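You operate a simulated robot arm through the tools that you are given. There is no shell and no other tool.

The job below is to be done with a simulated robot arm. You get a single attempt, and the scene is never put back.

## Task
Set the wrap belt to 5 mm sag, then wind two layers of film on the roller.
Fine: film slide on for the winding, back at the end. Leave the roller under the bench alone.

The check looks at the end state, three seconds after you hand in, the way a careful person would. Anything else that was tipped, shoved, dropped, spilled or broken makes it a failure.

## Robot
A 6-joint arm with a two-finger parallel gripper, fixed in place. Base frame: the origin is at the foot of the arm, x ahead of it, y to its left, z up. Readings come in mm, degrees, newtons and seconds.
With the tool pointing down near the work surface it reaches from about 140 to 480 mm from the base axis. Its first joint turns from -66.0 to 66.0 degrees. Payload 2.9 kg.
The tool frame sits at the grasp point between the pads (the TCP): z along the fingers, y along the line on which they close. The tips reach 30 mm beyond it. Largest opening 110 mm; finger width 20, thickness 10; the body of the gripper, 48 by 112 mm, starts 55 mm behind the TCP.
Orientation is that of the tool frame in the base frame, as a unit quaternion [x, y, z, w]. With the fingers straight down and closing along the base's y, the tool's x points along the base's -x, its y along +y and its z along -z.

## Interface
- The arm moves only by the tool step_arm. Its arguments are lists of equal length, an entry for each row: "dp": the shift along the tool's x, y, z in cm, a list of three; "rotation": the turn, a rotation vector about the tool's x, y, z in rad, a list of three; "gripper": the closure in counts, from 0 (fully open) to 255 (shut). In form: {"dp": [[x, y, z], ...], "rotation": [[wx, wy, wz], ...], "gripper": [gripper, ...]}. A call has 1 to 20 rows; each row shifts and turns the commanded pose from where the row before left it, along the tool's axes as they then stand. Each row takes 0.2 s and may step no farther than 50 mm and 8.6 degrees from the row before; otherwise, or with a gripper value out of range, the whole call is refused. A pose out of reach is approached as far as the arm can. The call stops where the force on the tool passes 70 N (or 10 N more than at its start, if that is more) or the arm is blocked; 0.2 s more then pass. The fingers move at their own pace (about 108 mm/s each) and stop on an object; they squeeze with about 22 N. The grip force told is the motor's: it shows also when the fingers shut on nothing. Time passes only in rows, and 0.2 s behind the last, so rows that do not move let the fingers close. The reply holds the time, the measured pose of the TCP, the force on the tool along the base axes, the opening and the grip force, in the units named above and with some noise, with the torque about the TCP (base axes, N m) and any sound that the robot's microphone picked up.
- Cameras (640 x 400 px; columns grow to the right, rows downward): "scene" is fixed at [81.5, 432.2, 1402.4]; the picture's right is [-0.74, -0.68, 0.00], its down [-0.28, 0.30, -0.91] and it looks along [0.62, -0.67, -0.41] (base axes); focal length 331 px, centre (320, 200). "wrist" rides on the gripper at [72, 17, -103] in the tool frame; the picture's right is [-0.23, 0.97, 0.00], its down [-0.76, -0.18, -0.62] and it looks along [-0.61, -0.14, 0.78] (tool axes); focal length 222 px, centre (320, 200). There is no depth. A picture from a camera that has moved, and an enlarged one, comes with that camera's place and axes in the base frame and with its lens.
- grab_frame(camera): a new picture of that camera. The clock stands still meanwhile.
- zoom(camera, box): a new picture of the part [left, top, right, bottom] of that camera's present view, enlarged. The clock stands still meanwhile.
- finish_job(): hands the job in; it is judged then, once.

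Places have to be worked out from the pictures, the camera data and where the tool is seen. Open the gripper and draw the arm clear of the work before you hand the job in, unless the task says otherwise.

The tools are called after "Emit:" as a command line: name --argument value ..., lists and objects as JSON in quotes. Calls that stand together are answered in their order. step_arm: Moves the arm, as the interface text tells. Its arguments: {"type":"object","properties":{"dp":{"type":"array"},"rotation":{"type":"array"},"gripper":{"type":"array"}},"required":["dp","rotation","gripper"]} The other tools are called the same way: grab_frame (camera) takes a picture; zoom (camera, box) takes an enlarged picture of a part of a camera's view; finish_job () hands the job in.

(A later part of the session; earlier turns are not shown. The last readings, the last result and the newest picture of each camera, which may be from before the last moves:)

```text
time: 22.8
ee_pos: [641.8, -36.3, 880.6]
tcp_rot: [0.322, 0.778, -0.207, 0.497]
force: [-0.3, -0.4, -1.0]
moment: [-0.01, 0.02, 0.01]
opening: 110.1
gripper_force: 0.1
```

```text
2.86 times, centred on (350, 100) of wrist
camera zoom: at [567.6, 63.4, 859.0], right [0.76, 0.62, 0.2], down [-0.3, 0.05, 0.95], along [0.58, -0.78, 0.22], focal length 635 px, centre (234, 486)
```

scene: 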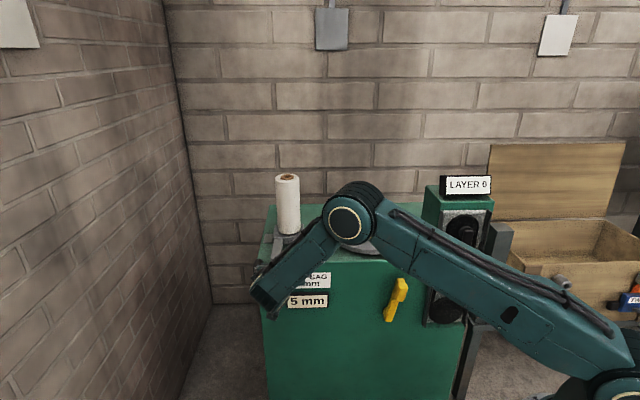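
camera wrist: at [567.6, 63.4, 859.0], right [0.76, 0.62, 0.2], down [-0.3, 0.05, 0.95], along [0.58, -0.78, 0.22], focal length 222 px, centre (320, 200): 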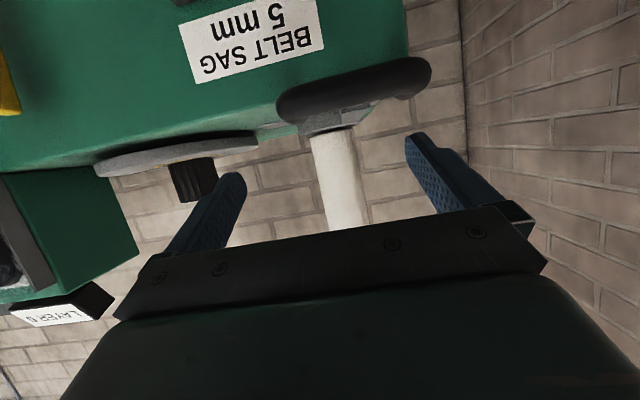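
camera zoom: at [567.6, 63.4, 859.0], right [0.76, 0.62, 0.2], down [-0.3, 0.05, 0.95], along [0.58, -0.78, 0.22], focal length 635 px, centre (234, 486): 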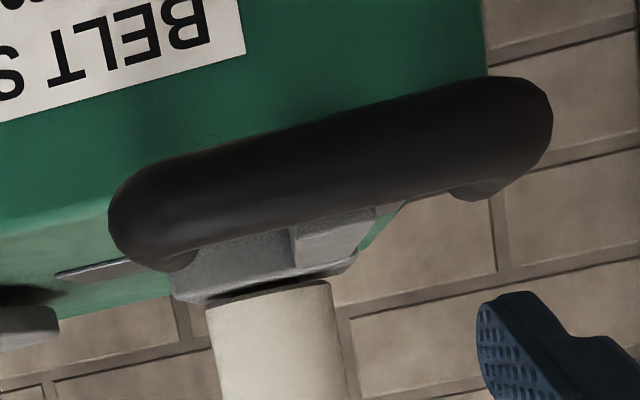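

The black U-handle's bar runs along a from about 405 to 516 at f≈567, z≈819, with the grey bar meeting it in the middle. I'll grip the bar from the front with the fingers above and below, so I level the tool, roll it 90° and go to a pre-grasp at f≈500, a≈437.

Emit:
step_arm --dp '[[0, 0, 0], [0, 0, 0], [0, 0, 0], [0, 0, 0], [0, 0, 0], [0, 0, 0], [0, 0, 0], [0, 0, 0], [0, 0, 0], [0, 0, 0], [0, 0, 0], [0, 0, 0], [0, 0, 0], [0, 0, 0], [0.45, -3.05, 1.0], [0.45, -3.05, 1.0]]' --rotation '[[0, -0.1437, 0], [0, -0.1437, 0], [0, -0.1437, 0], [0, 0, 0.1428], [0, 0, 0.1428], [0, 0, 0.1428], [0, 0, 0.1428], [0, 0, 0.1428], [0, 0, 0.1428], [0, 0, 0.1428], [0, 0, 0.1428], [0, 0, 0.1428], [0, 0, 0.1428], [0, 0, 0.1428], [0, 0, 0], [0, 0, 0]]' --gripper '[0, 0, 0, 0, 0, 0, 0, 0, 0, 0, 0, 0, 0, 0, 0, 0]'

Emit:
grab_frame --camera "wrist"

Emit:
grab_frame --camera "scene"

```text
time: 26.2
ee_pos: [662.5, -44.6, 818.8]
tcp_rot: [0.655, 0.271, 0.271, 0.652]
force: [0.3, 0.8, 0.3]
moment: [-0.02, -0.04, -0.02]
opening: 110.1
gripper_force: 0.0
```

```text
taken
camera wrist: at [641.5, 79.8, 836.6], right [-0.16, -0.16, 0.97], down [-0.98, -0.1, -0.18], along [0.12, -0.98, -0.14], focal length 222 px, centre (320, 200)
```

wrist: 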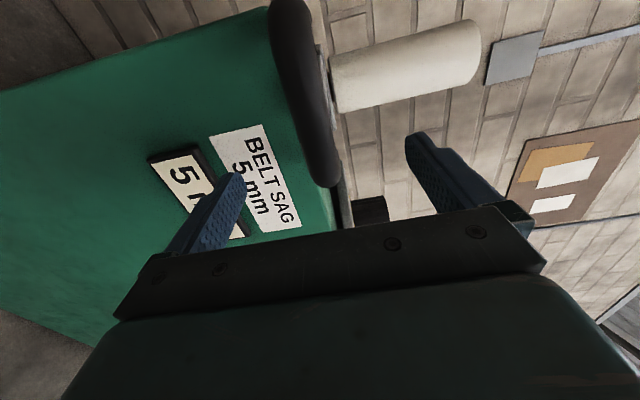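

```text
taken
```

scene: 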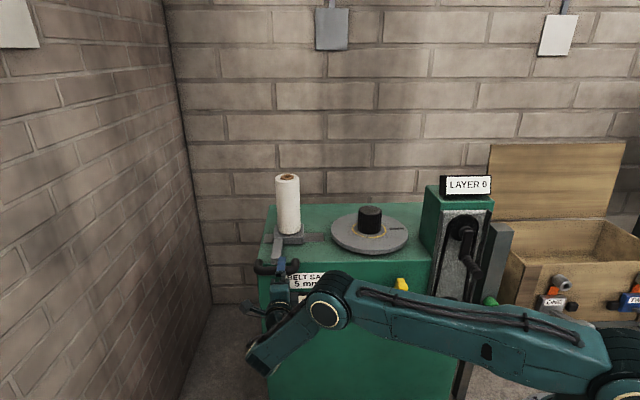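

The TCP line meets the bar about 6 mm below the tool centre. I lower 6 mm, advance 64 mm and close on the bar.

Emit:
step_arm --dp '[[0, -0.6, 1.5], [0, 0, 2.0], [0, 0, 1.5], [0, 0, 1.4], [0, 0, 0]]' --rotation '[[0, 0, 0], [0, 0, 0], [0, 0, 0], [0, 0, 0], [0, 0, 0]]' --gripper '[0, 0, 0, 0, 0]'

Emit:
grab_frame --camera "wrist"

Emit:
zoom --camera "scene" --box '[230, 210, 350, 310]'

```text
time: 27.4
ee_pos: [708.1, -89.5, 814.0]
tcp_rot: [0.654, 0.271, 0.27, 0.652]
force: [0.4, 0.0, -0.2]
moment: [0.0, -0.01, 0.01]
opening: 110.3
gripper_force: 0.1
```

```text
taken
camera wrist: at [688.3, 33.8, 831.4], right [-0.16, -0.16, 0.97], down [-0.98, -0.1, -0.17], along [0.12, -0.98, -0.14], focal length 222 px, centre (320, 200)
```

wrist: 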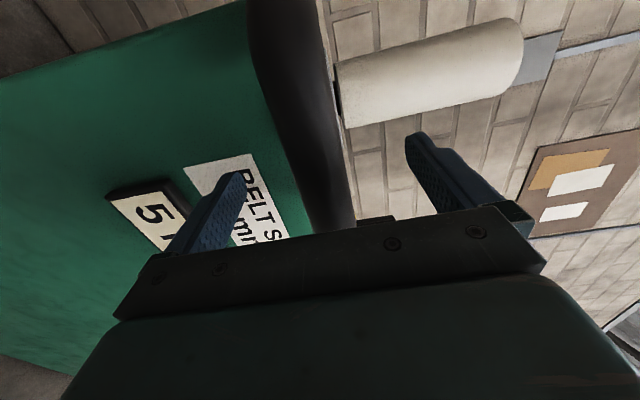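

```text
4.00 times, centred on (290, 260) of scene
camera zoom: at [81.5, 432.2, 1402.4], right [-0.74, -0.68, 0.0], down [-0.28, 0.3, -0.91], along [0.62, -0.67, -0.41], focal length 1326 px, centre (440, -40)
```

zoom: 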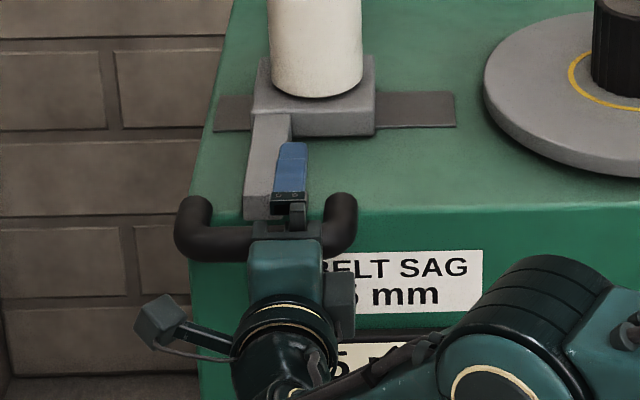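

The bar lies between the fingers. I close the gripper on it.

Emit:
step_arm --dp '[[0, 0, 0], [0, 0, 0], [0, 0, 0], [0, 0, 0]]' --rotation '[[0, 0, 0], [0, 0, 0], [0, 0, 0], [0, 0, 0]]' --gripper '[255, 255, 255, 255]'

Emit:
zoom --camera "scene" --box '[230, 210, 350, 310]'

Emit:
grab_frame --camera "wrist"

```text
time: 28.4
ee_pos: [710.2, -89.8, 816.7]
tcp_rot: [0.653, 0.269, 0.271, 0.655]
force: [-3.9, 1.2, 22.2]
moment: [0.08, 0.34, -0.78]
opening: 25.5
gripper_force: 44.9
```

```text
4.00 times, centred on (290, 260) of scene
camera zoom: at [80.9, 432.3, 1402.4], right [-0.74, -0.68, 0.0], down [-0.28, 0.3, -0.91], along [0.62, -0.67, -0.41], focal length 1326 px, centre (440, -40)
```

zoom: 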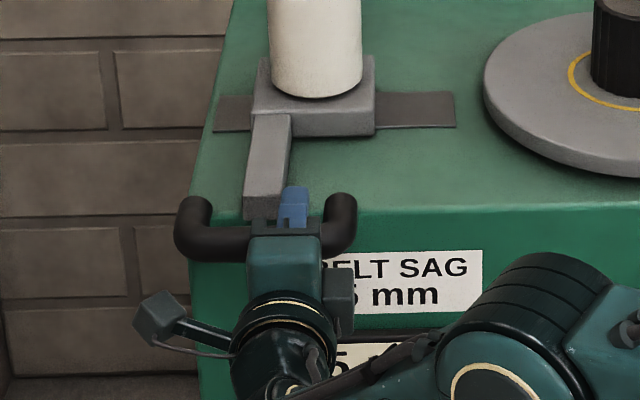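

```text
taken
camera wrist: at [688.6, 34.0, 834.8], right [-0.16, -0.16, 0.97], down [-0.98, -0.1, -0.18], along [0.12, -0.98, -0.14], focal length 222 px, centre (320, 200)
```

wrist: 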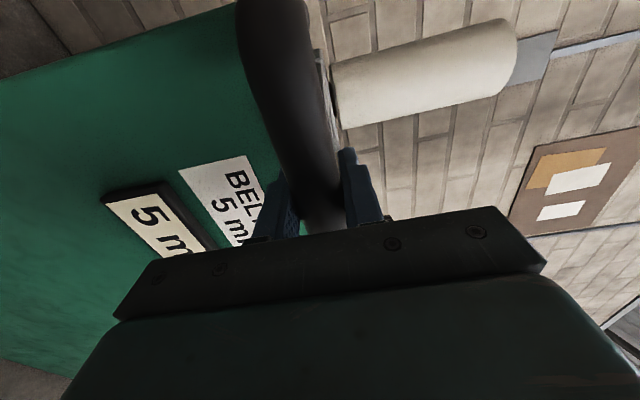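

Gripped (25.5 mm). I relieve the vertical strain and pull the slide 20 mm to the right (toward the turntable), then check.

Emit:
step_arm --dp '[[-0.5, 0.3, 0], [-0.5, 0, 0], [-0.5, 0, 0], [-0.5, 0, 0]]' --rotation '[[0, 0, 0], [0, 0, 0], [0, 0, 0], [0, 0, 0]]' --gripper '[255, 255, 255, 255]'

Emit:
zoom --camera "scene" --box '[230, 210, 350, 310]'

```text
time: 29.4
ee_pos: [696.0, -103.0, 818.6]
tcp_rot: [0.654, 0.271, 0.27, 0.652]
force: [13.2, -6.8, 11.3]
moment: [0.17, 0.03, 1.09]
opening: 25.6
gripper_force: 45.1
```

```text
4.00 times, centred on (290, 260) of scene
camera zoom: at [81.6, 432.1, 1402.4], right [-0.74, -0.68, 0.0], down [-0.28, 0.3, -0.91], along [0.62, -0.67, -0.41], focal length 1326 px, centre (440, -40)
```

zoom: 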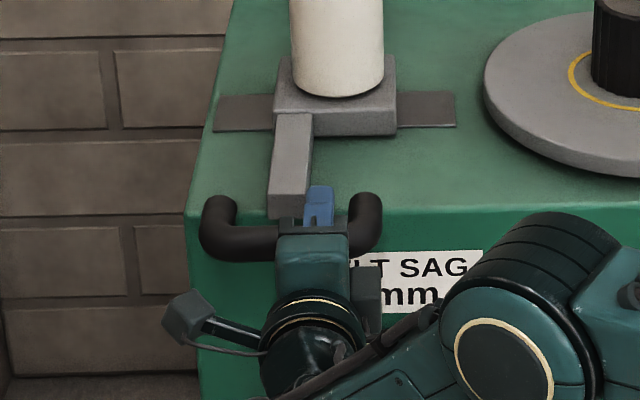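

The slide follows the grip with only about 5 N drag. I pull 35 mm more.

Emit:
step_arm --dp '[[-0.6, 0, 0.1], [-0.6, 0, 0], [-0.6, 0, 0], [-0.6, 0, 0], [-0.6, 0, 0], [-0.5, 0, 0], [0, 0, 0]]' --rotation '[[0, 0, 0], [0, 0, 0], [0, 0, 0], [0, 0, 0], [0, 0, 0], [0, 0, 0], [0, 0, 0]]' --gripper '[255, 255, 255, 255, 255, 255, 255]'

Emit:
zoom --camera "scene" --box '[230, 190, 390, 290]'

```text
time: 31.0
ee_pos: [671.2, -127.8, 817.7]
tcp_rot: [0.653, 0.272, 0.27, 0.653]
force: [-11.1, 16.1, 6.5]
moment: [0.05, -0.02, 0.74]
opening: 25.6
gripper_force: 45.3
```

```text
4.00 times, centred on (310, 240) of scene
camera zoom: at [81.1, 432.6, 1402.3], right [-0.74, -0.68, 0.0], down [-0.28, 0.3, -0.91], along [0.62, -0.67, -0.41], focal length 1326 px, centre (360, 40)
```

zoom: 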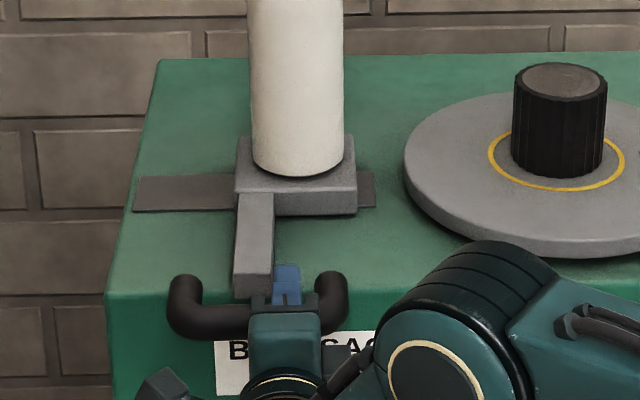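

About 14 mm of rail remains. I continue gently until it stops or the force rises.

Emit:
step_arm --dp '[[-0.4, 0, -0.1], [-0.4, 0, 0], [-0.4, 0, 0], [-0.3, 0, 0], [0, 0, 0]]' --rotation '[[0, 0, 0], [0, 0, 0], [0, 0, 0], [0, 0, 0], [0, 0, 0]]' --gripper '[255, 255, 255, 255, 255]'

Emit:
zoom --camera "scene" --box '[230, 190, 390, 290]'

```text
time: 32.2
ee_pos: [660.4, -138.9, 818.3]
tcp_rot: [0.655, 0.27, 0.269, 0.653]
force: [-4.6, 9.2, -1.3]
moment: [0.12, -0.14, 0.58]
opening: 25.8
gripper_force: 44.5
```

```text
4.00 times, centred on (310, 240) of scene
camera zoom: at [81.5, 432.4, 1402.3], right [-0.74, -0.68, 0.0], down [-0.28, 0.3, -0.91], along [0.62, -0.67, -0.41], focal length 1326 px, centre (360, 40)
```

zoom: 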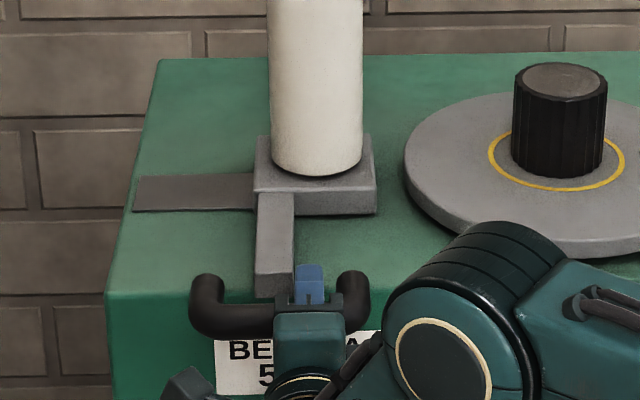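

The block has reached the rail's end. I try 5 mm more to feel for the stop.

Emit:
step_arm --dp '[[-0.3, 0, 0], [-0.3, 0, 0], [0, 0, 0]]' --rotation '[[0, 0, 0], [0, 0, 0], [0, 0, 0]]' --gripper '[255, 255, 255]'

Emit:
zoom --camera "scene" --box '[230, 190, 390, 290]'

```text
time: 33.0
ee_pos: [655.3, -143.4, 818.8]
tcp_rot: [0.654, 0.271, 0.269, 0.653]
force: [4.7, -1.2, -5.2]
moment: [-0.02, -0.07, 0.72]
opening: 25.5
gripper_force: 45.0
```

```text
4.00 times, centred on (310, 240) of scene
camera zoom: at [81.8, 432.1, 1402.4], right [-0.74, -0.68, 0.0], down [-0.28, 0.3, -0.91], along [0.62, -0.67, -0.41], focal length 1326 px, centre (360, 40)
```

zoom: 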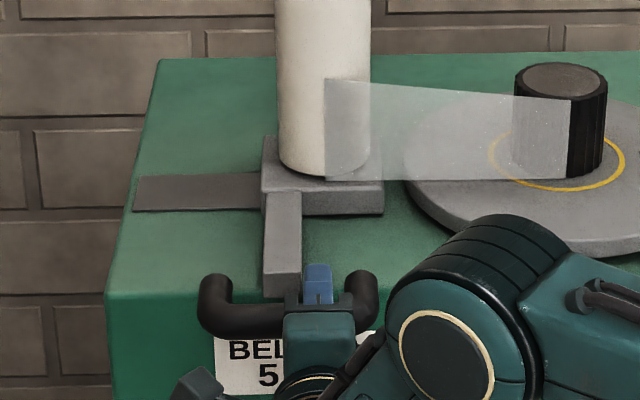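

The film web now runs from the roll to the roller: the slide is on. I push a few mm more to be well past the engaging point.

Emit:
step_arm --dp '[[-0.3, 0, 0], [-0.3, 0, 0], [0, 0, 0]]' --rotation '[[0, 0, 0], [0, 0, 0], [0, 0, 0]]' --gripper '[255, 255, 255]'

Emit:
zoom --camera "scene" --box '[230, 190, 390, 290]'

```text
time: 33.8
ee_pos: [651.1, -148.0, 818.2]
tcp_rot: [0.655, 0.27, 0.269, 0.652]
force: [10.7, -6.6, -0.9]
moment: [-0.05, -0.02, 0.37]
opening: 25.6
gripper_force: 44.8
```

```text
4.00 times, centred on (310, 240) of scene
camera zoom: at [81.8, 432.0, 1402.4], right [-0.74, -0.68, 0.0], down [-0.28, 0.3, -0.91], along [0.62, -0.67, -0.41], focal length 1326 px, centre (360, 40)
```

zoom: 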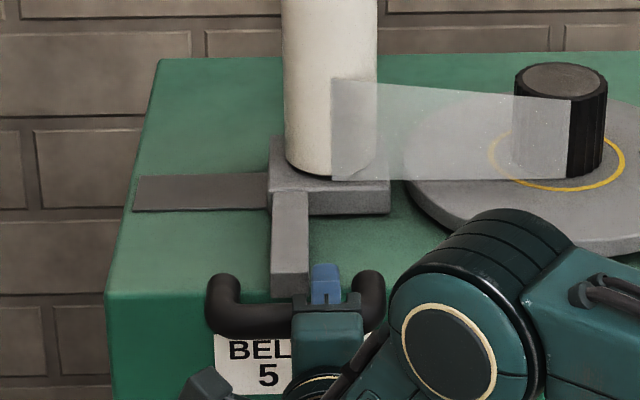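

The web stays on. I open and back straight out from the handle.

Emit:
step_arm --dp '[[0, 0, 0], [0, 0, 0], [0, 0, 0], [0, 0, -2], [0, 0, -2.5], [0, 0, -2.5]]' --rotation '[[0, 0, 0], [0, 0, 0], [0, 0, 0], [0, 0, 0], [0, 0, 0], [0, 0, 0]]' --gripper '[0, 0, 0, 0, 0, 0]'

Emit:
grab_frame --camera "scene"

Emit:
zoom --camera "scene" --box '[420, 170, 520, 330]'

Emit:
grab_frame --camera "wrist"

```text
time: 35.2
ee_pos: [602.6, -97.4, 816.3]
tcp_rot: [0.655, 0.271, 0.271, 0.652]
force: [0.5, 0.5, 0.0]
moment: [-0.01, -0.01, -0.01]
opening: 109.7
gripper_force: 0.0
```

```text
taken
```

scene: 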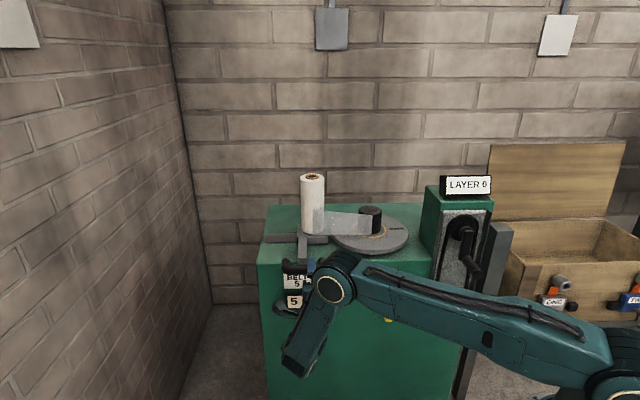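

```text
2.50 times, centred on (470, 250) of scene
camera zoom: at [81.6, 432.2, 1402.4], right [-0.74, -0.68, 0.0], down [-0.28, 0.3, -0.91], along [0.62, -0.67, -0.41], focal length 828 px, centre (-55, 75)
```

zoom: 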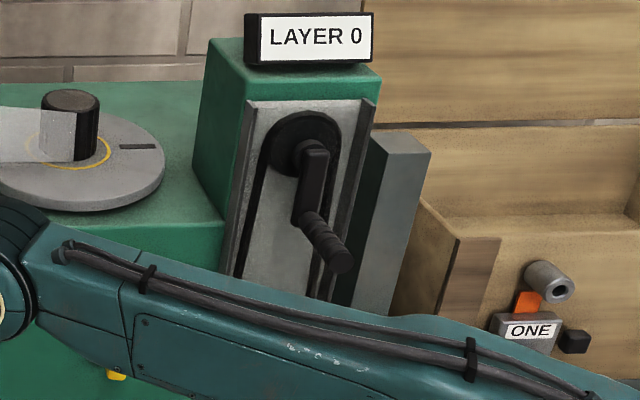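

```text
taken
camera wrist: at [581.6, 26.4, 834.3], right [-0.16, -0.16, 0.97], down [-0.98, -0.1, -0.18], along [0.12, -0.98, -0.14], focal length 222 px, centre (320, 200)
```

wrist: 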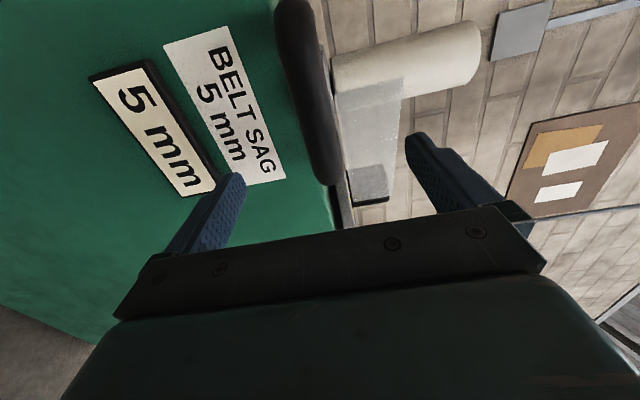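

Everything is in order: web on, sag 5 mm, LAYER 0. The crank handle works out at f 481–561 along f, a≈-100, z≈842, hub roughly at a≈-107, z≈905. I undo the roll and raise the tool, to then point it down for gripping the crank from above.

Emit:
step_arm --dp '[[0, 0, 0], [0, 0, 0], [0, 0, 0], [0, 0, 0], [0, 0, 0], [0, 0, 0], [0, 0, 0], [0, 0, 0], [0, 0, 0], [0, 0, 0], [0, 0, 0], [-4, -3, 0], [-4, -3, 0], [-4, -3, 0], [-4, -3, 0], [-4, -3, 0]]' --rotation '[[0, 0, -0.1428], [0, 0, -0.1428], [0, 0, -0.1428], [0, 0, -0.1428], [0, 0, -0.1428], [0, 0, -0.1428], [0, 0, -0.1428], [0, 0, -0.1428], [0, 0, -0.1428], [0, 0, -0.1428], [0, 0, -0.1428], [0, 0, 0], [0, 0, 0], [0, 0, 0], [0, 0, 0], [0, 0, 0]]' --gripper '[0, 0, 0, 0, 0, 0, 0, 0, 0, 0, 0, 0, 0, 0, 0, 0]'

Emit:
grab_frame --camera "scene"

```text
time: 38.6
ee_pos: [503.2, -208.0, 1021.5]
tcp_rot: [0.271, 0.654, -0.271, 0.652]
force: [-0.6, -1.1, 0.9]
moment: [-0.01, -0.01, 0.01]
opening: 109.7
gripper_force: 0.0
out of reach, approached as far as the arm can: row 13
```

```text
taken
```

scene: 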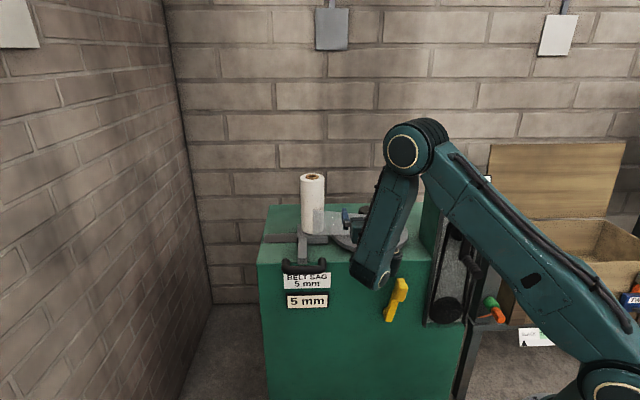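

The arm got there with the tool level at (503,-208,1021). Now I pitch the tool down to vertical in place.

Emit:
step_arm --dp '[[0, 0, 0], [0, 0, 0], [0, 0, 0], [0, 0, 0], [0, 0, 0], [0, 0, 0], [0, 0, 0], [0, 0, 0], [0, 0, 0], [0, 0, 0], [0, 0, 0]]' --rotation '[[0, 0.1428, 0], [0, 0.1428, 0], [0, 0.1428, 0], [0, 0.1428, 0], [0, 0.1428, 0], [0, 0.1428, 0], [0, 0.1428, 0], [0, 0.1428, 0], [0, 0.1428, 0], [0, 0.1428, 0], [0, 0.1428, 0]]' --gripper '[0, 0, 0, 0, 0, 0, 0, 0, 0, 0, 0]'

Emit:
grab_frame --camera "wrist"

Emit:
zoom --camera "scene" --box '[270, 160, 510, 330]'

```text
time: 41.0
ee_pos: [499.8, -204.4, 1020.6]
tcp_rot: [0.383, 0.924, 0.001, -0.002]
force: [0.1, -0.7, 0.5]
moment: [-0.02, -0.02, -0.02]
opening: 110.0
gripper_force: 0.0
```

```text
taken
camera wrist: at [463.2, -142.5, 1123.3], right [0.85, 0.53, 0.0], down [0.42, -0.67, 0.62], along [0.33, -0.53, -0.79], focal length 222 px, centre (320, 200)
```

wrist: 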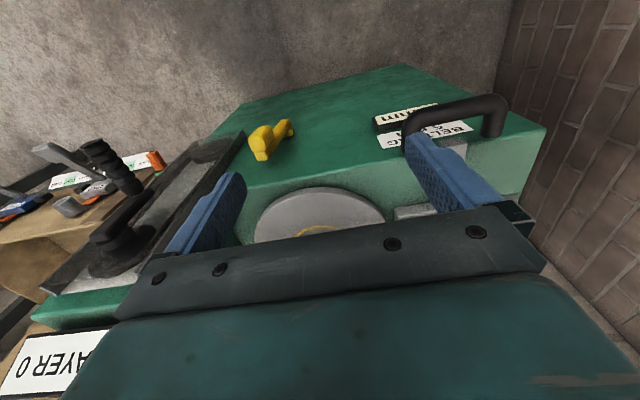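

```text
2.35 times, centred on (390, 245) of scene
camera zoom: at [81.5, 432.2, 1402.4], right [-0.74, -0.68, 0.0], down [-0.28, 0.3, -0.91], along [0.62, -0.67, -0.41], focal length 780 px, centre (155, 94)
```

zoom: 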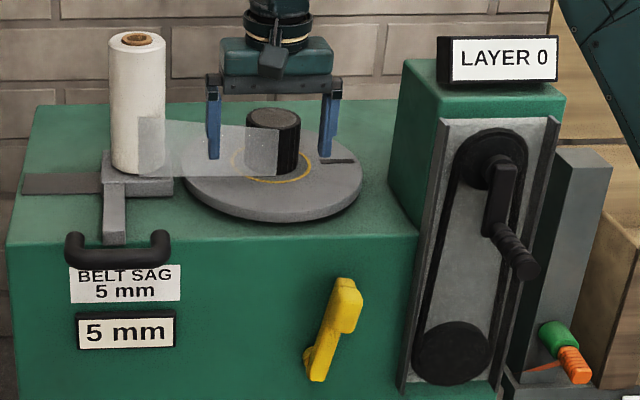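

I zoom the wrist view on the crank to measure the handle and hub precisely.

Emit:
zoom --camera "wrist" --box '[40, 120, 200, 280]'

Emit:
zoom --camera "scene" --box '[445, 205, 495, 285]'

```text
2.50 times, centred on (120, 200) of wrist
camera zoom: at [463.2, -142.5, 1123.3], right [0.85, 0.53, 0.0], down [0.42, -0.67, 0.62], along [0.33, -0.53, -0.79], focal length 555 px, centre (820, 200)
```

zoom: 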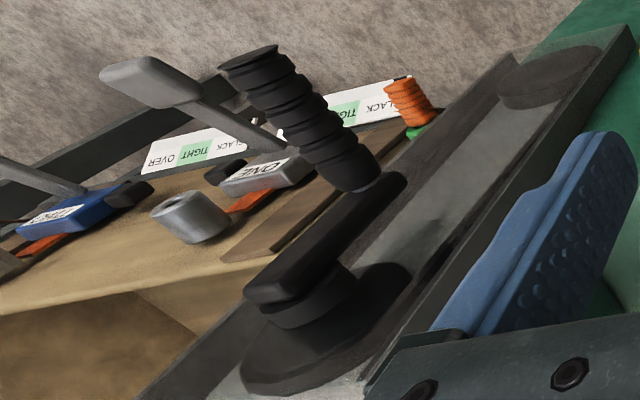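

```text
5.00 times, centred on (470, 245) of scene
camera zoom: at [81.5, 432.2, 1402.4], right [-0.74, -0.68, 0.0], down [-0.28, 0.3, -0.91], along [0.62, -0.67, -0.41], focal length 1657 px, centre (-430, -25)
```

zoom: 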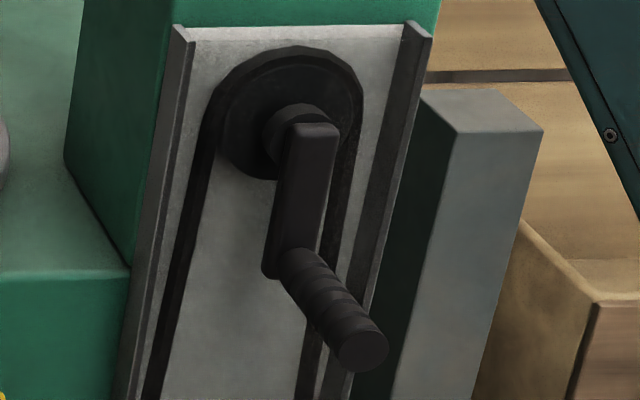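

Measurements agree: handle axis at a≈-100, z≈842 (f 481–566), hub at a≈-91, z≈924, radius ≈82 mm. I move over the handle at f≈513, with the tool pointing down.

Emit:
step_arm --dp '[[-0.19, -3.86, 0.75], [-0.19, -3.86, 0.75], [-0.19, -3.86, 0.75], [-0.19, -3.86, 0.75], [-0.19, -3.86, 0.75], [-0.19, -3.86, 0.75], [-0.19, -3.86, 0.75], [-0.19, -3.86, 0.75]]' --rotation '[[0, 0, 0], [0, 0, 0], [0, 0, 0], [0, 0, 0], [0, 0, 0], [0, 0, 0], [0, 0, 0], [0, 0, 0]]' --gripper '[0, 0, 0, 0, 0, 0, 0, 0]'

Emit:
grab_frame --camera "wrist"

Emit:
zoom --camera "scene" --box '[400, 150, 540, 300]'

```text
time: 42.8
ee_pos: [293.7, -433.0, 960.4]
tcp_rot: [0.383, 0.924, 0.0, -0.002]
force: [-0.3, -0.2, 0.5]
moment: [0.02, 0.0, 0.02]
opening: 109.8
gripper_force: 0.0
```

```text
taken
camera wrist: at [256.1, -371.0, 1064.3], right [0.85, 0.53, 0.0], down [0.41, -0.67, 0.62], along [0.33, -0.53, -0.78], focal length 222 px, centre (320, 200)
```

wrist: 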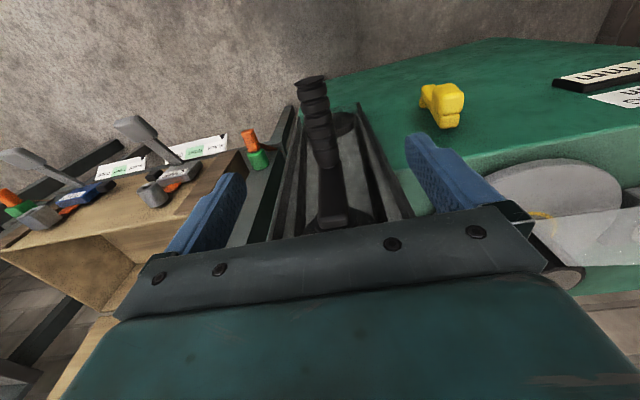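

```text
2.67 times, centred on (470, 225) of scene
camera zoom: at [81.5, 432.2, 1402.4], right [-0.73, -0.68, 0.0], down [-0.28, 0.3, -0.91], along [0.62, -0.67, -0.41], focal length 884 px, centre (-80, 133)
```

zoom: 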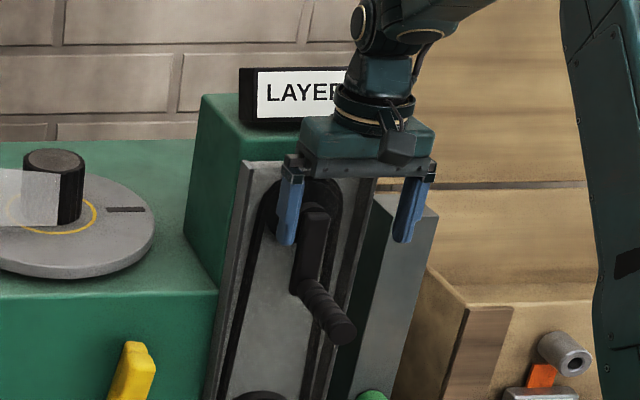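

The handle lies centred below the open fingers. I descend 118 mm onto it.

Emit:
step_arm --dp '[[0, 0, 3], [0, 0, 3], [0, 0, 3], [0, 0, 2.8]]' --rotation '[[0, 0, 0], [0, 0, 0], [0, 0, 0], [0, 0, 0]]' --gripper '[0, 0, 0, 0]'

Emit:
grab_frame --camera "wrist"

Emit:
zoom --camera "scene" --box '[400, 150, 540, 300]'

```text
time: 43.8
ee_pos: [294.7, -432.2, 839.7]
tcp_rot: [0.383, 0.924, 0.001, -0.001]
force: [0.0, 0.0, -0.1]
moment: [-0.01, 0.01, -0.03]
opening: 110.2
gripper_force: 0.1
```

```text
taken
camera wrist: at [256.8, -370.2, 943.8], right [0.85, 0.53, 0.0], down [0.41, -0.67, 0.62], along [0.33, -0.53, -0.78], focal length 222 px, centre (320, 200)
```

wrist: 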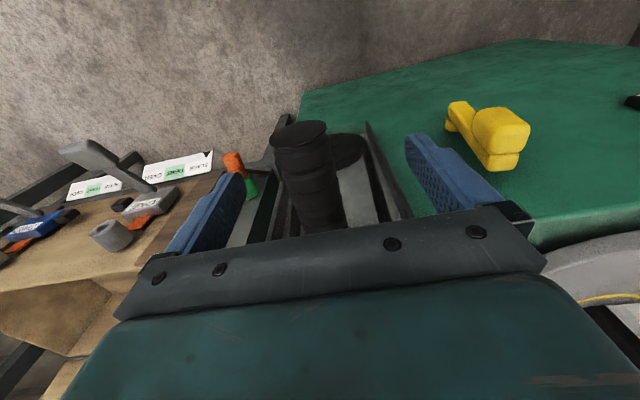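

```text
2.67 times, centred on (470, 225) of scene
camera zoom: at [81.5, 432.2, 1402.4], right [-0.74, -0.68, 0.0], down [-0.28, 0.3, -0.91], along [0.62, -0.67, -0.41], focal length 884 px, centre (-80, 133)
```

zoom: 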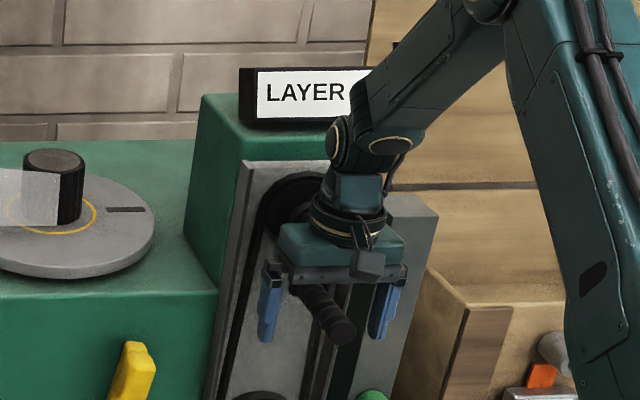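

The handle is between the fingers. I close the gripper on it.

Emit:
step_arm --dp '[[0, 0, -0.1], [0, 0, 0], [0, 0, 0], [0, 0, 0]]' --rotation '[[0, 0, 0], [0, 0, 0], [0, 0, 0], [0, 0, 0]]' --gripper '[255, 255, 255, 255]'

Emit:
grab_frame --camera "wrist"

```text
time: 44.8
ee_pos: [294.5, -433.3, 839.9]
tcp_rot: [0.384, 0.923, 0.0, -0.002]
force: [-1.5, -1.8, -2.6]
moment: [-0.28, -0.28, -0.17]
opening: 26.6
gripper_force: 44.4
```

```text
taken
camera wrist: at [256.6, -370.8, 945.1], right [0.85, 0.53, 0.0], down [0.41, -0.67, 0.62], along [0.33, -0.53, -0.78], focal length 222 px, centre (320, 200)
```

wrist: 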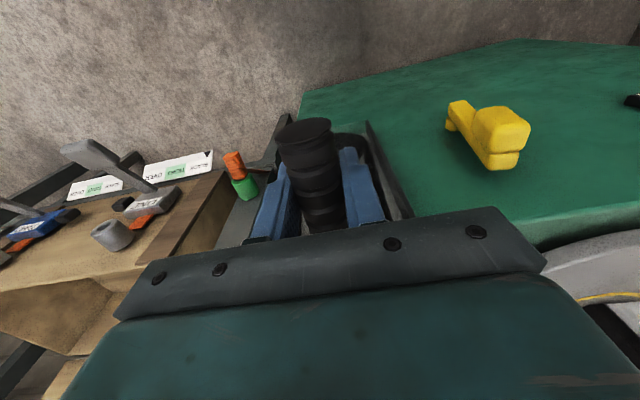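

Gripped at 26.6 mm. I make a small trial turn clockwise (handle from the bottom toward the left), about 20°.

Emit:
step_arm --dp '[[0, 0.69, 0], [0, 0.69, 0], [0, 0.7, -0.1], [0, 0.71, -0.15], [0, 0, 0]]' --rotation '[[0, 0, 0], [0, 0, 0], [0, 0, 0], [0, 0, 0], [0, 0, 0]]' --gripper '[255, 255, 255, 255, 255]'

Emit:
zoom --camera "scene" --box '[300, 150, 510, 300]'

```text
time: 46.0
ee_pos: [313.1, -415.1, 846.7]
tcp_rot: [0.384, 0.923, -0.001, 0.0]
force: [-15.4, -6.2, 28.0]
moment: [0.53, 0.5, 0.16]
opening: 26.7
gripper_force: 44.8
```

```text
2.67 times, centred on (405, 225) of scene
camera zoom: at [80.9, 432.4, 1402.4], right [-0.74, -0.68, 0.0], down [-0.28, 0.3, -0.91], along [0.62, -0.67, -0.41], focal length 884 px, centre (93, 133)
```

zoom: 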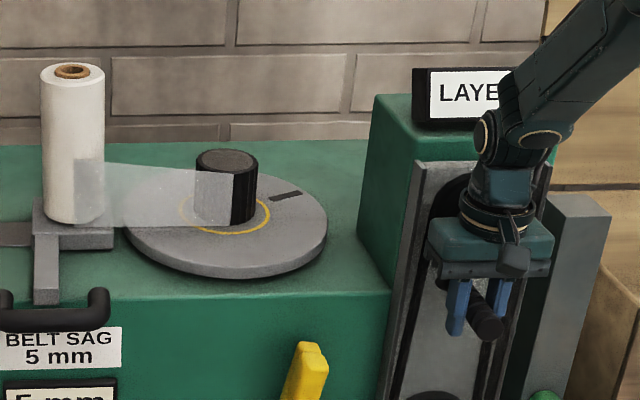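

The turntable mark turned about 20° with the crank (counter-clockwise from above, pulling the web in), so ratio is about 1:1 and the sense seems right. Forces show the hub is nearer a≈-104; I continue the arc with that correction.

Emit:
step_arm --dp '[[0, 0.55, -0.56], [0, 0.54, -0.56], [0, 0.55, -0.44], [0, 0.54, -0.44], [0, 0.46, -0.53], [0, 0.45, -0.52], [0, 0, 0]]' --rotation '[[0, 0, 0], [0, 0, 0], [0, 0, 0], [0, 0, 0], [0, 0, 0], [0, 0, 0], [0, 0, 0]]' --gripper '[255, 255, 255, 255, 255, 255, 255]'

Emit:
zoom --camera "scene" --box '[300, 150, 510, 300]'

Emit:
grab_frame --camera "wrist"

```text
time: 47.6
ee_pos: [336.5, -391.4, 876.7]
tcp_rot: [0.38, 0.925, 0.002, -0.002]
force: [23.5, 3.7, -13.0]
moment: [0.66, 0.69, -0.16]
opening: 26.5
gripper_force: 44.6
```

```text
2.67 times, centred on (405, 225) of scene
camera zoom: at [82.3, 432.1, 1402.4], right [-0.73, -0.68, 0.0], down [-0.28, 0.3, -0.91], along [0.62, -0.67, -0.41], focal length 884 px, centre (93, 133)
```

zoom: 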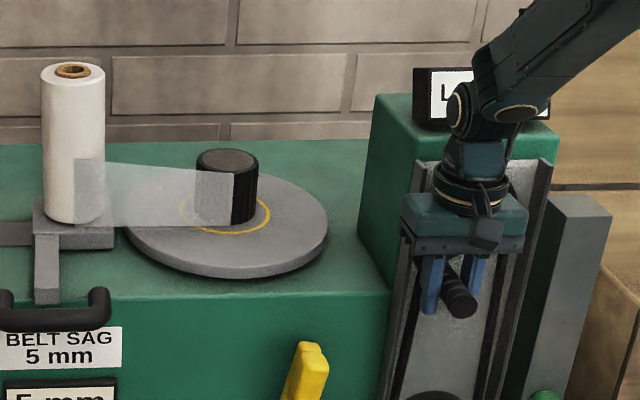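

```text
taken
camera wrist: at [298.4, -329.1, 979.7], right [0.85, 0.53, 0.0], down [0.42, -0.67, 0.62], along [0.33, -0.52, -0.79], focal length 222 px, centre (320, 200)
```

wrist: 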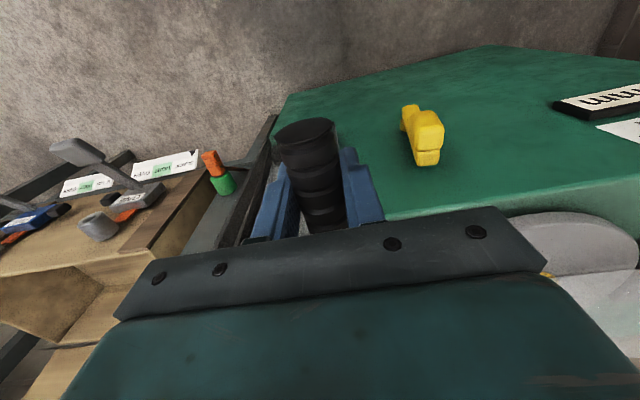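

The crank follows well. I go on around the arc up the left side in small steps.

Emit:
step_arm --dp '[[0, 0.55, -0.68], [0, 0.54, -0.68], [0, 0.24, -0.65], [0, 0.23, -0.65], [0, 0.12, -0.68], [0, 0.12, -0.67], [0, 0, 0]]' --rotation '[[0, 0, 0], [0, 0, 0], [0, 0, 0], [0, 0, 0], [0, 0, 0], [0, 0, 0], [0, 0, 0]]' --gripper '[255, 255, 255, 255, 255, 255, 255]'

Emit:
zoom --camera "scene" --box '[300, 150, 510, 300]'

Emit:
grab_frame --camera "wrist"

```text
time: 49.2
ee_pos: [343.8, -382.2, 915.1]
tcp_rot: [0.39, 0.921, -0.002, -0.004]
force: [-35.4, -27.6, -3.7]
moment: [-0.45, -0.55, 0.74]
opening: 26.9
gripper_force: 45.0
```

```text
2.67 times, centred on (405, 225) of scene
camera zoom: at [80.7, 431.5, 1402.7], right [-0.74, -0.68, 0.0], down [-0.28, 0.3, -0.91], along [0.62, -0.67, -0.41], focal length 884 px, centre (93, 133)
```

zoom: 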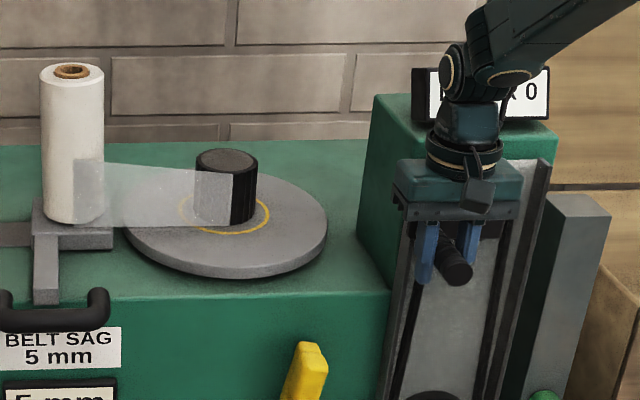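

```text
taken
camera wrist: at [308.0, -320.1, 1018.6], right [0.86, 0.51, -0.01], down [0.41, -0.67, 0.62], along [0.31, -0.54, -0.78], focal length 222 px, centre (320, 200)
```

wrist: 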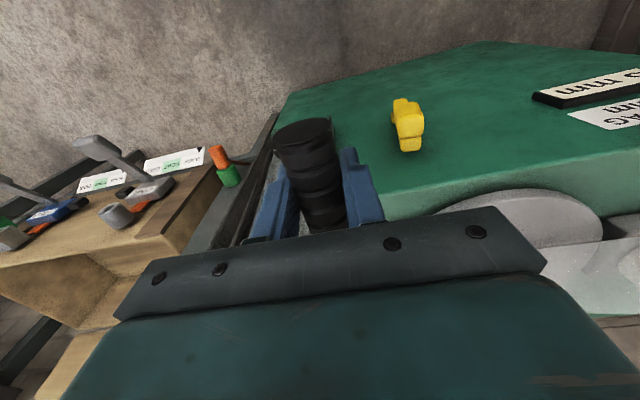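

All measured points fit a hub at a≈-103.5, z≈917 with radius 76.7 mm. I follow this circle on up to the top; the display still reads 0.

Emit:
step_arm --dp '[[0, -0.67, -1.72], [0, -0.34, -1.29], [0, -0.57, -1.22], [0, -0.76, -1.09], [0, -0.95, -0.95], [0, -1.09, -0.76], [0, -1.22, -0.57], [0, -1.29, -0.34], [0, -1.33, -0.12], [0, 0, 0]]' --rotation '[[0, 0, 0], [0, 0, 0], [0, 0, 0], [0, 0, 0], [0, 0, 0], [0, 0, 0], [0, 0, 0], [0, 0, 0], [0, 0, 0], [0, 0, 0]]' --gripper '[255, 255, 255, 255, 255, 255, 255, 255, 255, 255]'

Emit:
zoom --camera "scene" --box '[300, 150, 510, 300]'

Emit:
grab_frame --camera "wrist"

```text
time: 51.4
ee_pos: [291.4, -436.8, 994.2]
tcp_rot: [0.382, 0.924, 0.003, -0.004]
force: [3.4, 2.4, -31.1]
moment: [-0.27, -0.25, -0.01]
opening: 26.6
gripper_force: 45.4
```

```text
2.67 times, centred on (405, 225) of scene
camera zoom: at [81.9, 431.8, 1402.5], right [-0.74, -0.68, 0.0], down [-0.28, 0.3, -0.91], along [0.62, -0.67, -0.41], focal length 884 px, centre (93, 133)
```

zoom: 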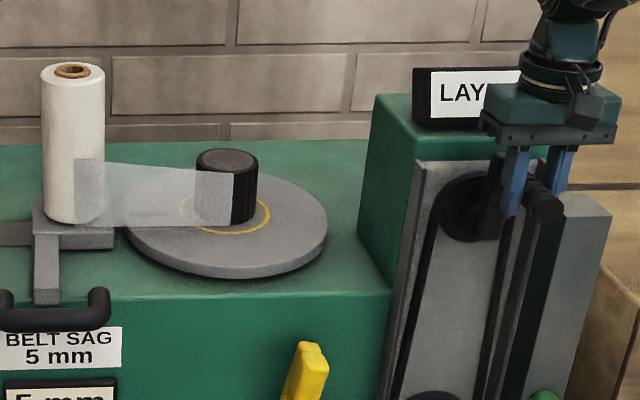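

```text
taken
camera wrist: at [253.0, -374.7, 1098.4], right [0.85, 0.53, 0.0], down [0.42, -0.67, 0.62], along [0.33, -0.52, -0.79], focal length 222 px, centre (320, 200)
```

wrist: 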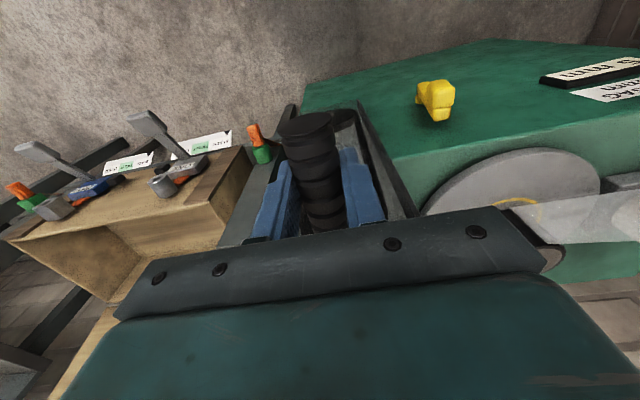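

At the top of the stroke now. I continue down the right side to the three-o'clock position.

Emit:
step_arm --dp '[[0, -1.33, 0.22], [0, -1.29, 0.34], [0, -1.22, 0.57], [0, -1.09, 0.76], [0, -0.95, 0.95], [0, -0.76, 1.09], [0, -0.57, 1.22], [0, -0.34, 1.29], [0, -0.12, 1.33], [0, 0, 0]]' --rotation '[[0, 0, 0], [0, 0, 0], [0, 0, 0], [0, 0, 0], [0, 0, 0], [0, 0, 0], [0, 0, 0], [0, 0, 0], [0, 0, 0], [0, 0, 0]]' --gripper '[255, 255, 255, 255, 255, 255, 255, 255, 255, 255]'

Emit:
zoom --camera "scene" --box '[300, 150, 510, 300]'

Emit:
grab_frame --camera "wrist"

```text
time: 53.6
ee_pos: [242.5, -485.0, 919.1]
tcp_rot: [0.38, 0.925, 0.005, -0.006]
force: [10.1, 42.7, 5.5]
moment: [0.3, -0.35, -0.32]
opening: 26.7
gripper_force: 44.8
out of reach, approached as far as the arm can: row 8
```

```text
2.67 times, centred on (405, 225) of scene
camera zoom: at [81.7, 433.4, 1402.0], right [-0.74, -0.68, 0.0], down [-0.28, 0.3, -0.91], along [0.62, -0.67, -0.41], focal length 884 px, centre (93, 133)
```

zoom: 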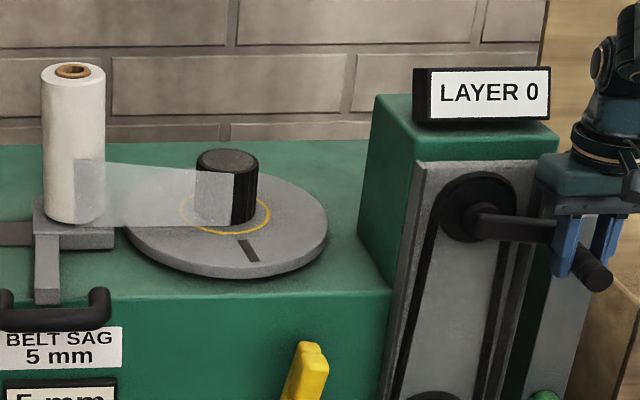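

```text
taken
camera wrist: at [204.8, -424.1, 1022.8], right [0.85, 0.53, 0.0], down [0.42, -0.67, 0.61], along [0.33, -0.52, -0.79], focal length 222 px, centre (320, 200)
```

wrist: 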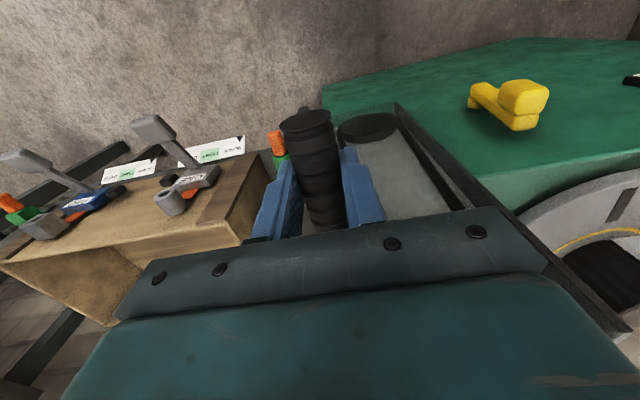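

Three quarters of a turn done, the table mark is at the front, LAYER 0 still. Left and right extremes give radius ≈73 and hub a≈-99; I continue to the bottom with that.

Emit:
step_arm --dp '[[0, 0.58, 1.47], [0, 0.33, 1.23], [0, 0.54, 1.15], [0, 0.73, 1.04], [0, 0.9, 0.9], [0, 1.04, 0.73], [0, 1.15, 0.54], [0, 1.23, 0.33], [0, 1.27, 0.11], [0, 0, 0]]' --rotation '[[0, 0, 0], [0, 0, 0], [0, 0, 0], [0, 0, 0], [0, 0, 0], [0, 0, 0], [0, 0, 0], [0, 0, 0], [0, 0, 0], [0, 0, 0]]' --gripper '[255, 255, 255, 255, 255, 255, 255, 255, 255, 255]'

Emit:
zoom --camera "scene" --box '[300, 150, 510, 300]'

Emit:
grab_frame --camera "wrist"

```text
time: 55.8
ee_pos: [294.1, -438.4, 843.9]
tcp_rot: [0.385, 0.923, -0.002, 0.002]
force: [1.4, -4.7, 27.3]
moment: [-0.19, -0.2, -0.14]
opening: 26.6
gripper_force: 45.1
```

```text
2.67 times, centred on (405, 225) of scene
camera zoom: at [81.3, 432.5, 1402.3], right [-0.74, -0.68, 0.0], down [-0.28, 0.3, -0.91], along [0.62, -0.67, -0.41], focal length 884 px, centre (93, 133)
```

zoom: 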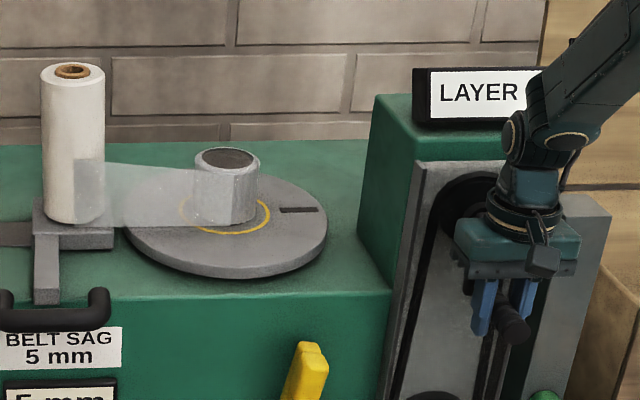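

```text
taken
camera wrist: at [256.5, -373.6, 947.8], right [0.85, 0.53, 0.0], down [0.41, -0.66, 0.63], along [0.33, -0.53, -0.78], focal length 222 px, centre (320, 200)
```

wrist: 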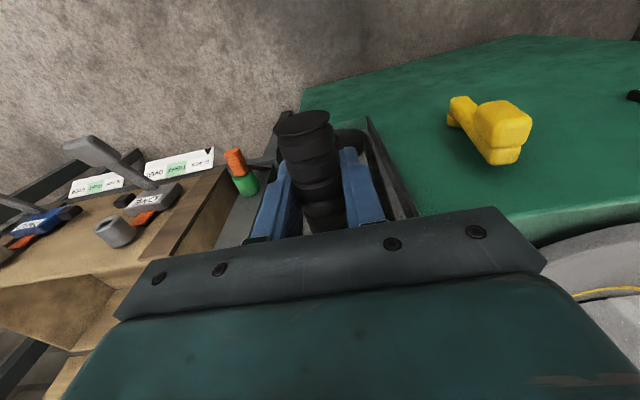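

One layer of film is visibly on the roller now. I make the first half of the second turn on the refined circle.

Emit:
step_arm --dp '[[0, 1.52, -0.41], [0, 1.23, -0.33], [0, 1.15, -0.54], [0, 1.04, -0.73], [0, 0.9, -0.9], [0, 0.73, -1.04], [0, 0.54, -1.15], [0, 0.33, -1.23], [0, 0.11, -1.27], [0, 0, 0]]' --rotation '[[0, 0, 0], [0, 0, 0], [0, 0, 0], [0, 0, 0], [0, 0, 0], [0, 0, 0], [0, 0, 0], [0, 0, 0], [0, 0, 0], [0, 0, 0]]' --gripper '[255, 255, 255, 255, 255, 255, 255, 255, 255, 255]'

Emit:
zoom --camera "scene" --box '[300, 150, 510, 300]'

```text
time: 58.0
ee_pos: [345.1, -385.4, 919.4]
tcp_rot: [0.387, 0.922, -0.003, 0.0]
force: [-10.4, -37.7, -5.3]
moment: [-0.65, -0.58, 0.53]
opening: 26.4
gripper_force: 44.3
```

```text
2.67 times, centred on (405, 225) of scene
camera zoom: at [81.3, 431.2, 1402.7], right [-0.74, -0.68, 0.0], down [-0.28, 0.3, -0.91], along [0.62, -0.67, -0.41], focal length 884 px, centre (93, 133)
```

zoom: 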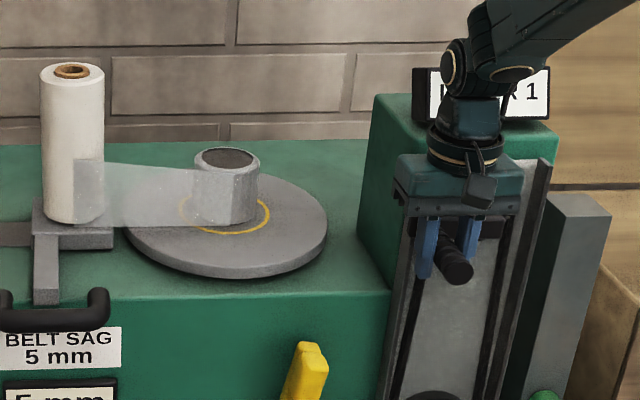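

LAYER 1 is confirmed. I continue over the top.

Emit:
step_arm --dp '[[0, -0.4, -1.2], [0, -0.33, -1.23], [0, -0.54, -1.15], [0, -0.73, -1.04], [0, -0.9, -0.9], [0, -1.04, -0.73], [0, -1.15, -0.54], [0, -1.23, -0.33], [0, -1.27, -0.11], [0, 0, 0]]' --rotation '[[0, 0, 0], [0, 0, 0], [0, 0, 0], [0, 0, 0], [0, 0, 0], [0, 0, 0], [0, 0, 0], [0, 0, 0], [0, 0, 0], [0, 0, 0]]' --gripper '[255, 255, 255, 255, 255, 255, 255, 255, 255, 255]'

Emit:
zoom --camera "scene" --box '[300, 150, 510, 300]'

```text
time: 60.2
ee_pos: [294.5, -434.9, 991.8]
tcp_rot: [0.382, 0.924, 0.0, -0.001]
force: [14.3, -11.3, -26.7]
moment: [-0.02, 0.0, -0.23]
opening: 26.7
gripper_force: 45.0
```

```text
2.67 times, centred on (405, 225) of scene
camera zoom: at [82.2, 431.5, 1402.6], right [-0.74, -0.68, 0.0], down [-0.28, 0.3, -0.91], along [0.62, -0.67, -0.41], focal length 884 px, centre (93, 133)
```

zoom: 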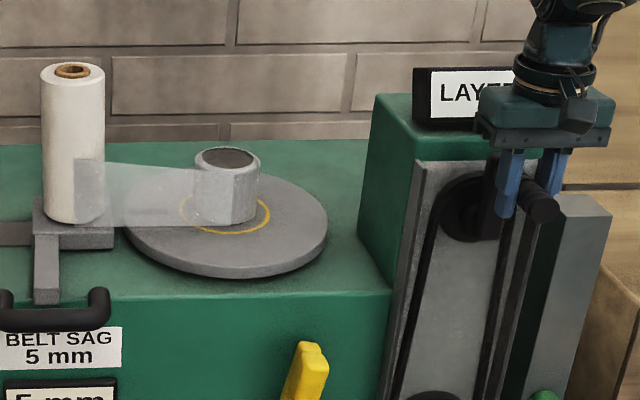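

On track at the top. I continue to three o'clock.

Emit:
step_arm --dp '[[0, -1.27, 0.2], [0, -1.23, 0.33], [0, -1.15, 0.54], [0, -1.04, 0.73], [0, -0.9, 0.9], [0, -0.73, 1.04], [0, -0.54, 1.15], [0, -0.33, 1.23], [0, -0.05, 1.27], [0, 0, 0]]' --rotation '[[0, 0, 0], [0, 0, 0], [0, 0, 0], [0, 0, 0], [0, 0, 0], [0, 0, 0], [0, 0, 0], [0, 0, 0], [0, 0, 0], [0, 0, 0]]' --gripper '[255, 255, 255, 255, 255, 255, 255, 255, 255, 255]'

Emit:
zoom --camera "scene" --box '[300, 150, 510, 300]'

```text
time: 62.4
ee_pos: [242.8, -486.0, 915.1]
tcp_rot: [0.382, 0.924, 0.001, -0.002]
force: [21.5, -0.3, 0.2]
moment: [0.57, 0.5, -0.32]
opening: 27.1
gripper_force: 45.2
```

```text
2.67 times, centred on (405, 225) of scene
camera zoom: at [82.1, 432.2, 1402.4], right [-0.74, -0.68, 0.0], down [-0.28, 0.3, -0.91], along [0.62, -0.67, -0.41], focal length 884 px, centre (93, 133)
```

zoom: 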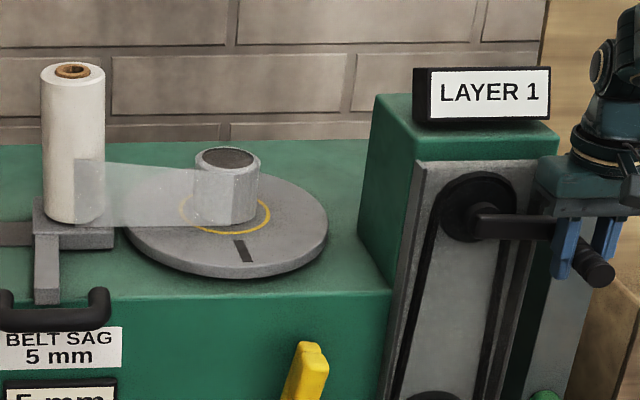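

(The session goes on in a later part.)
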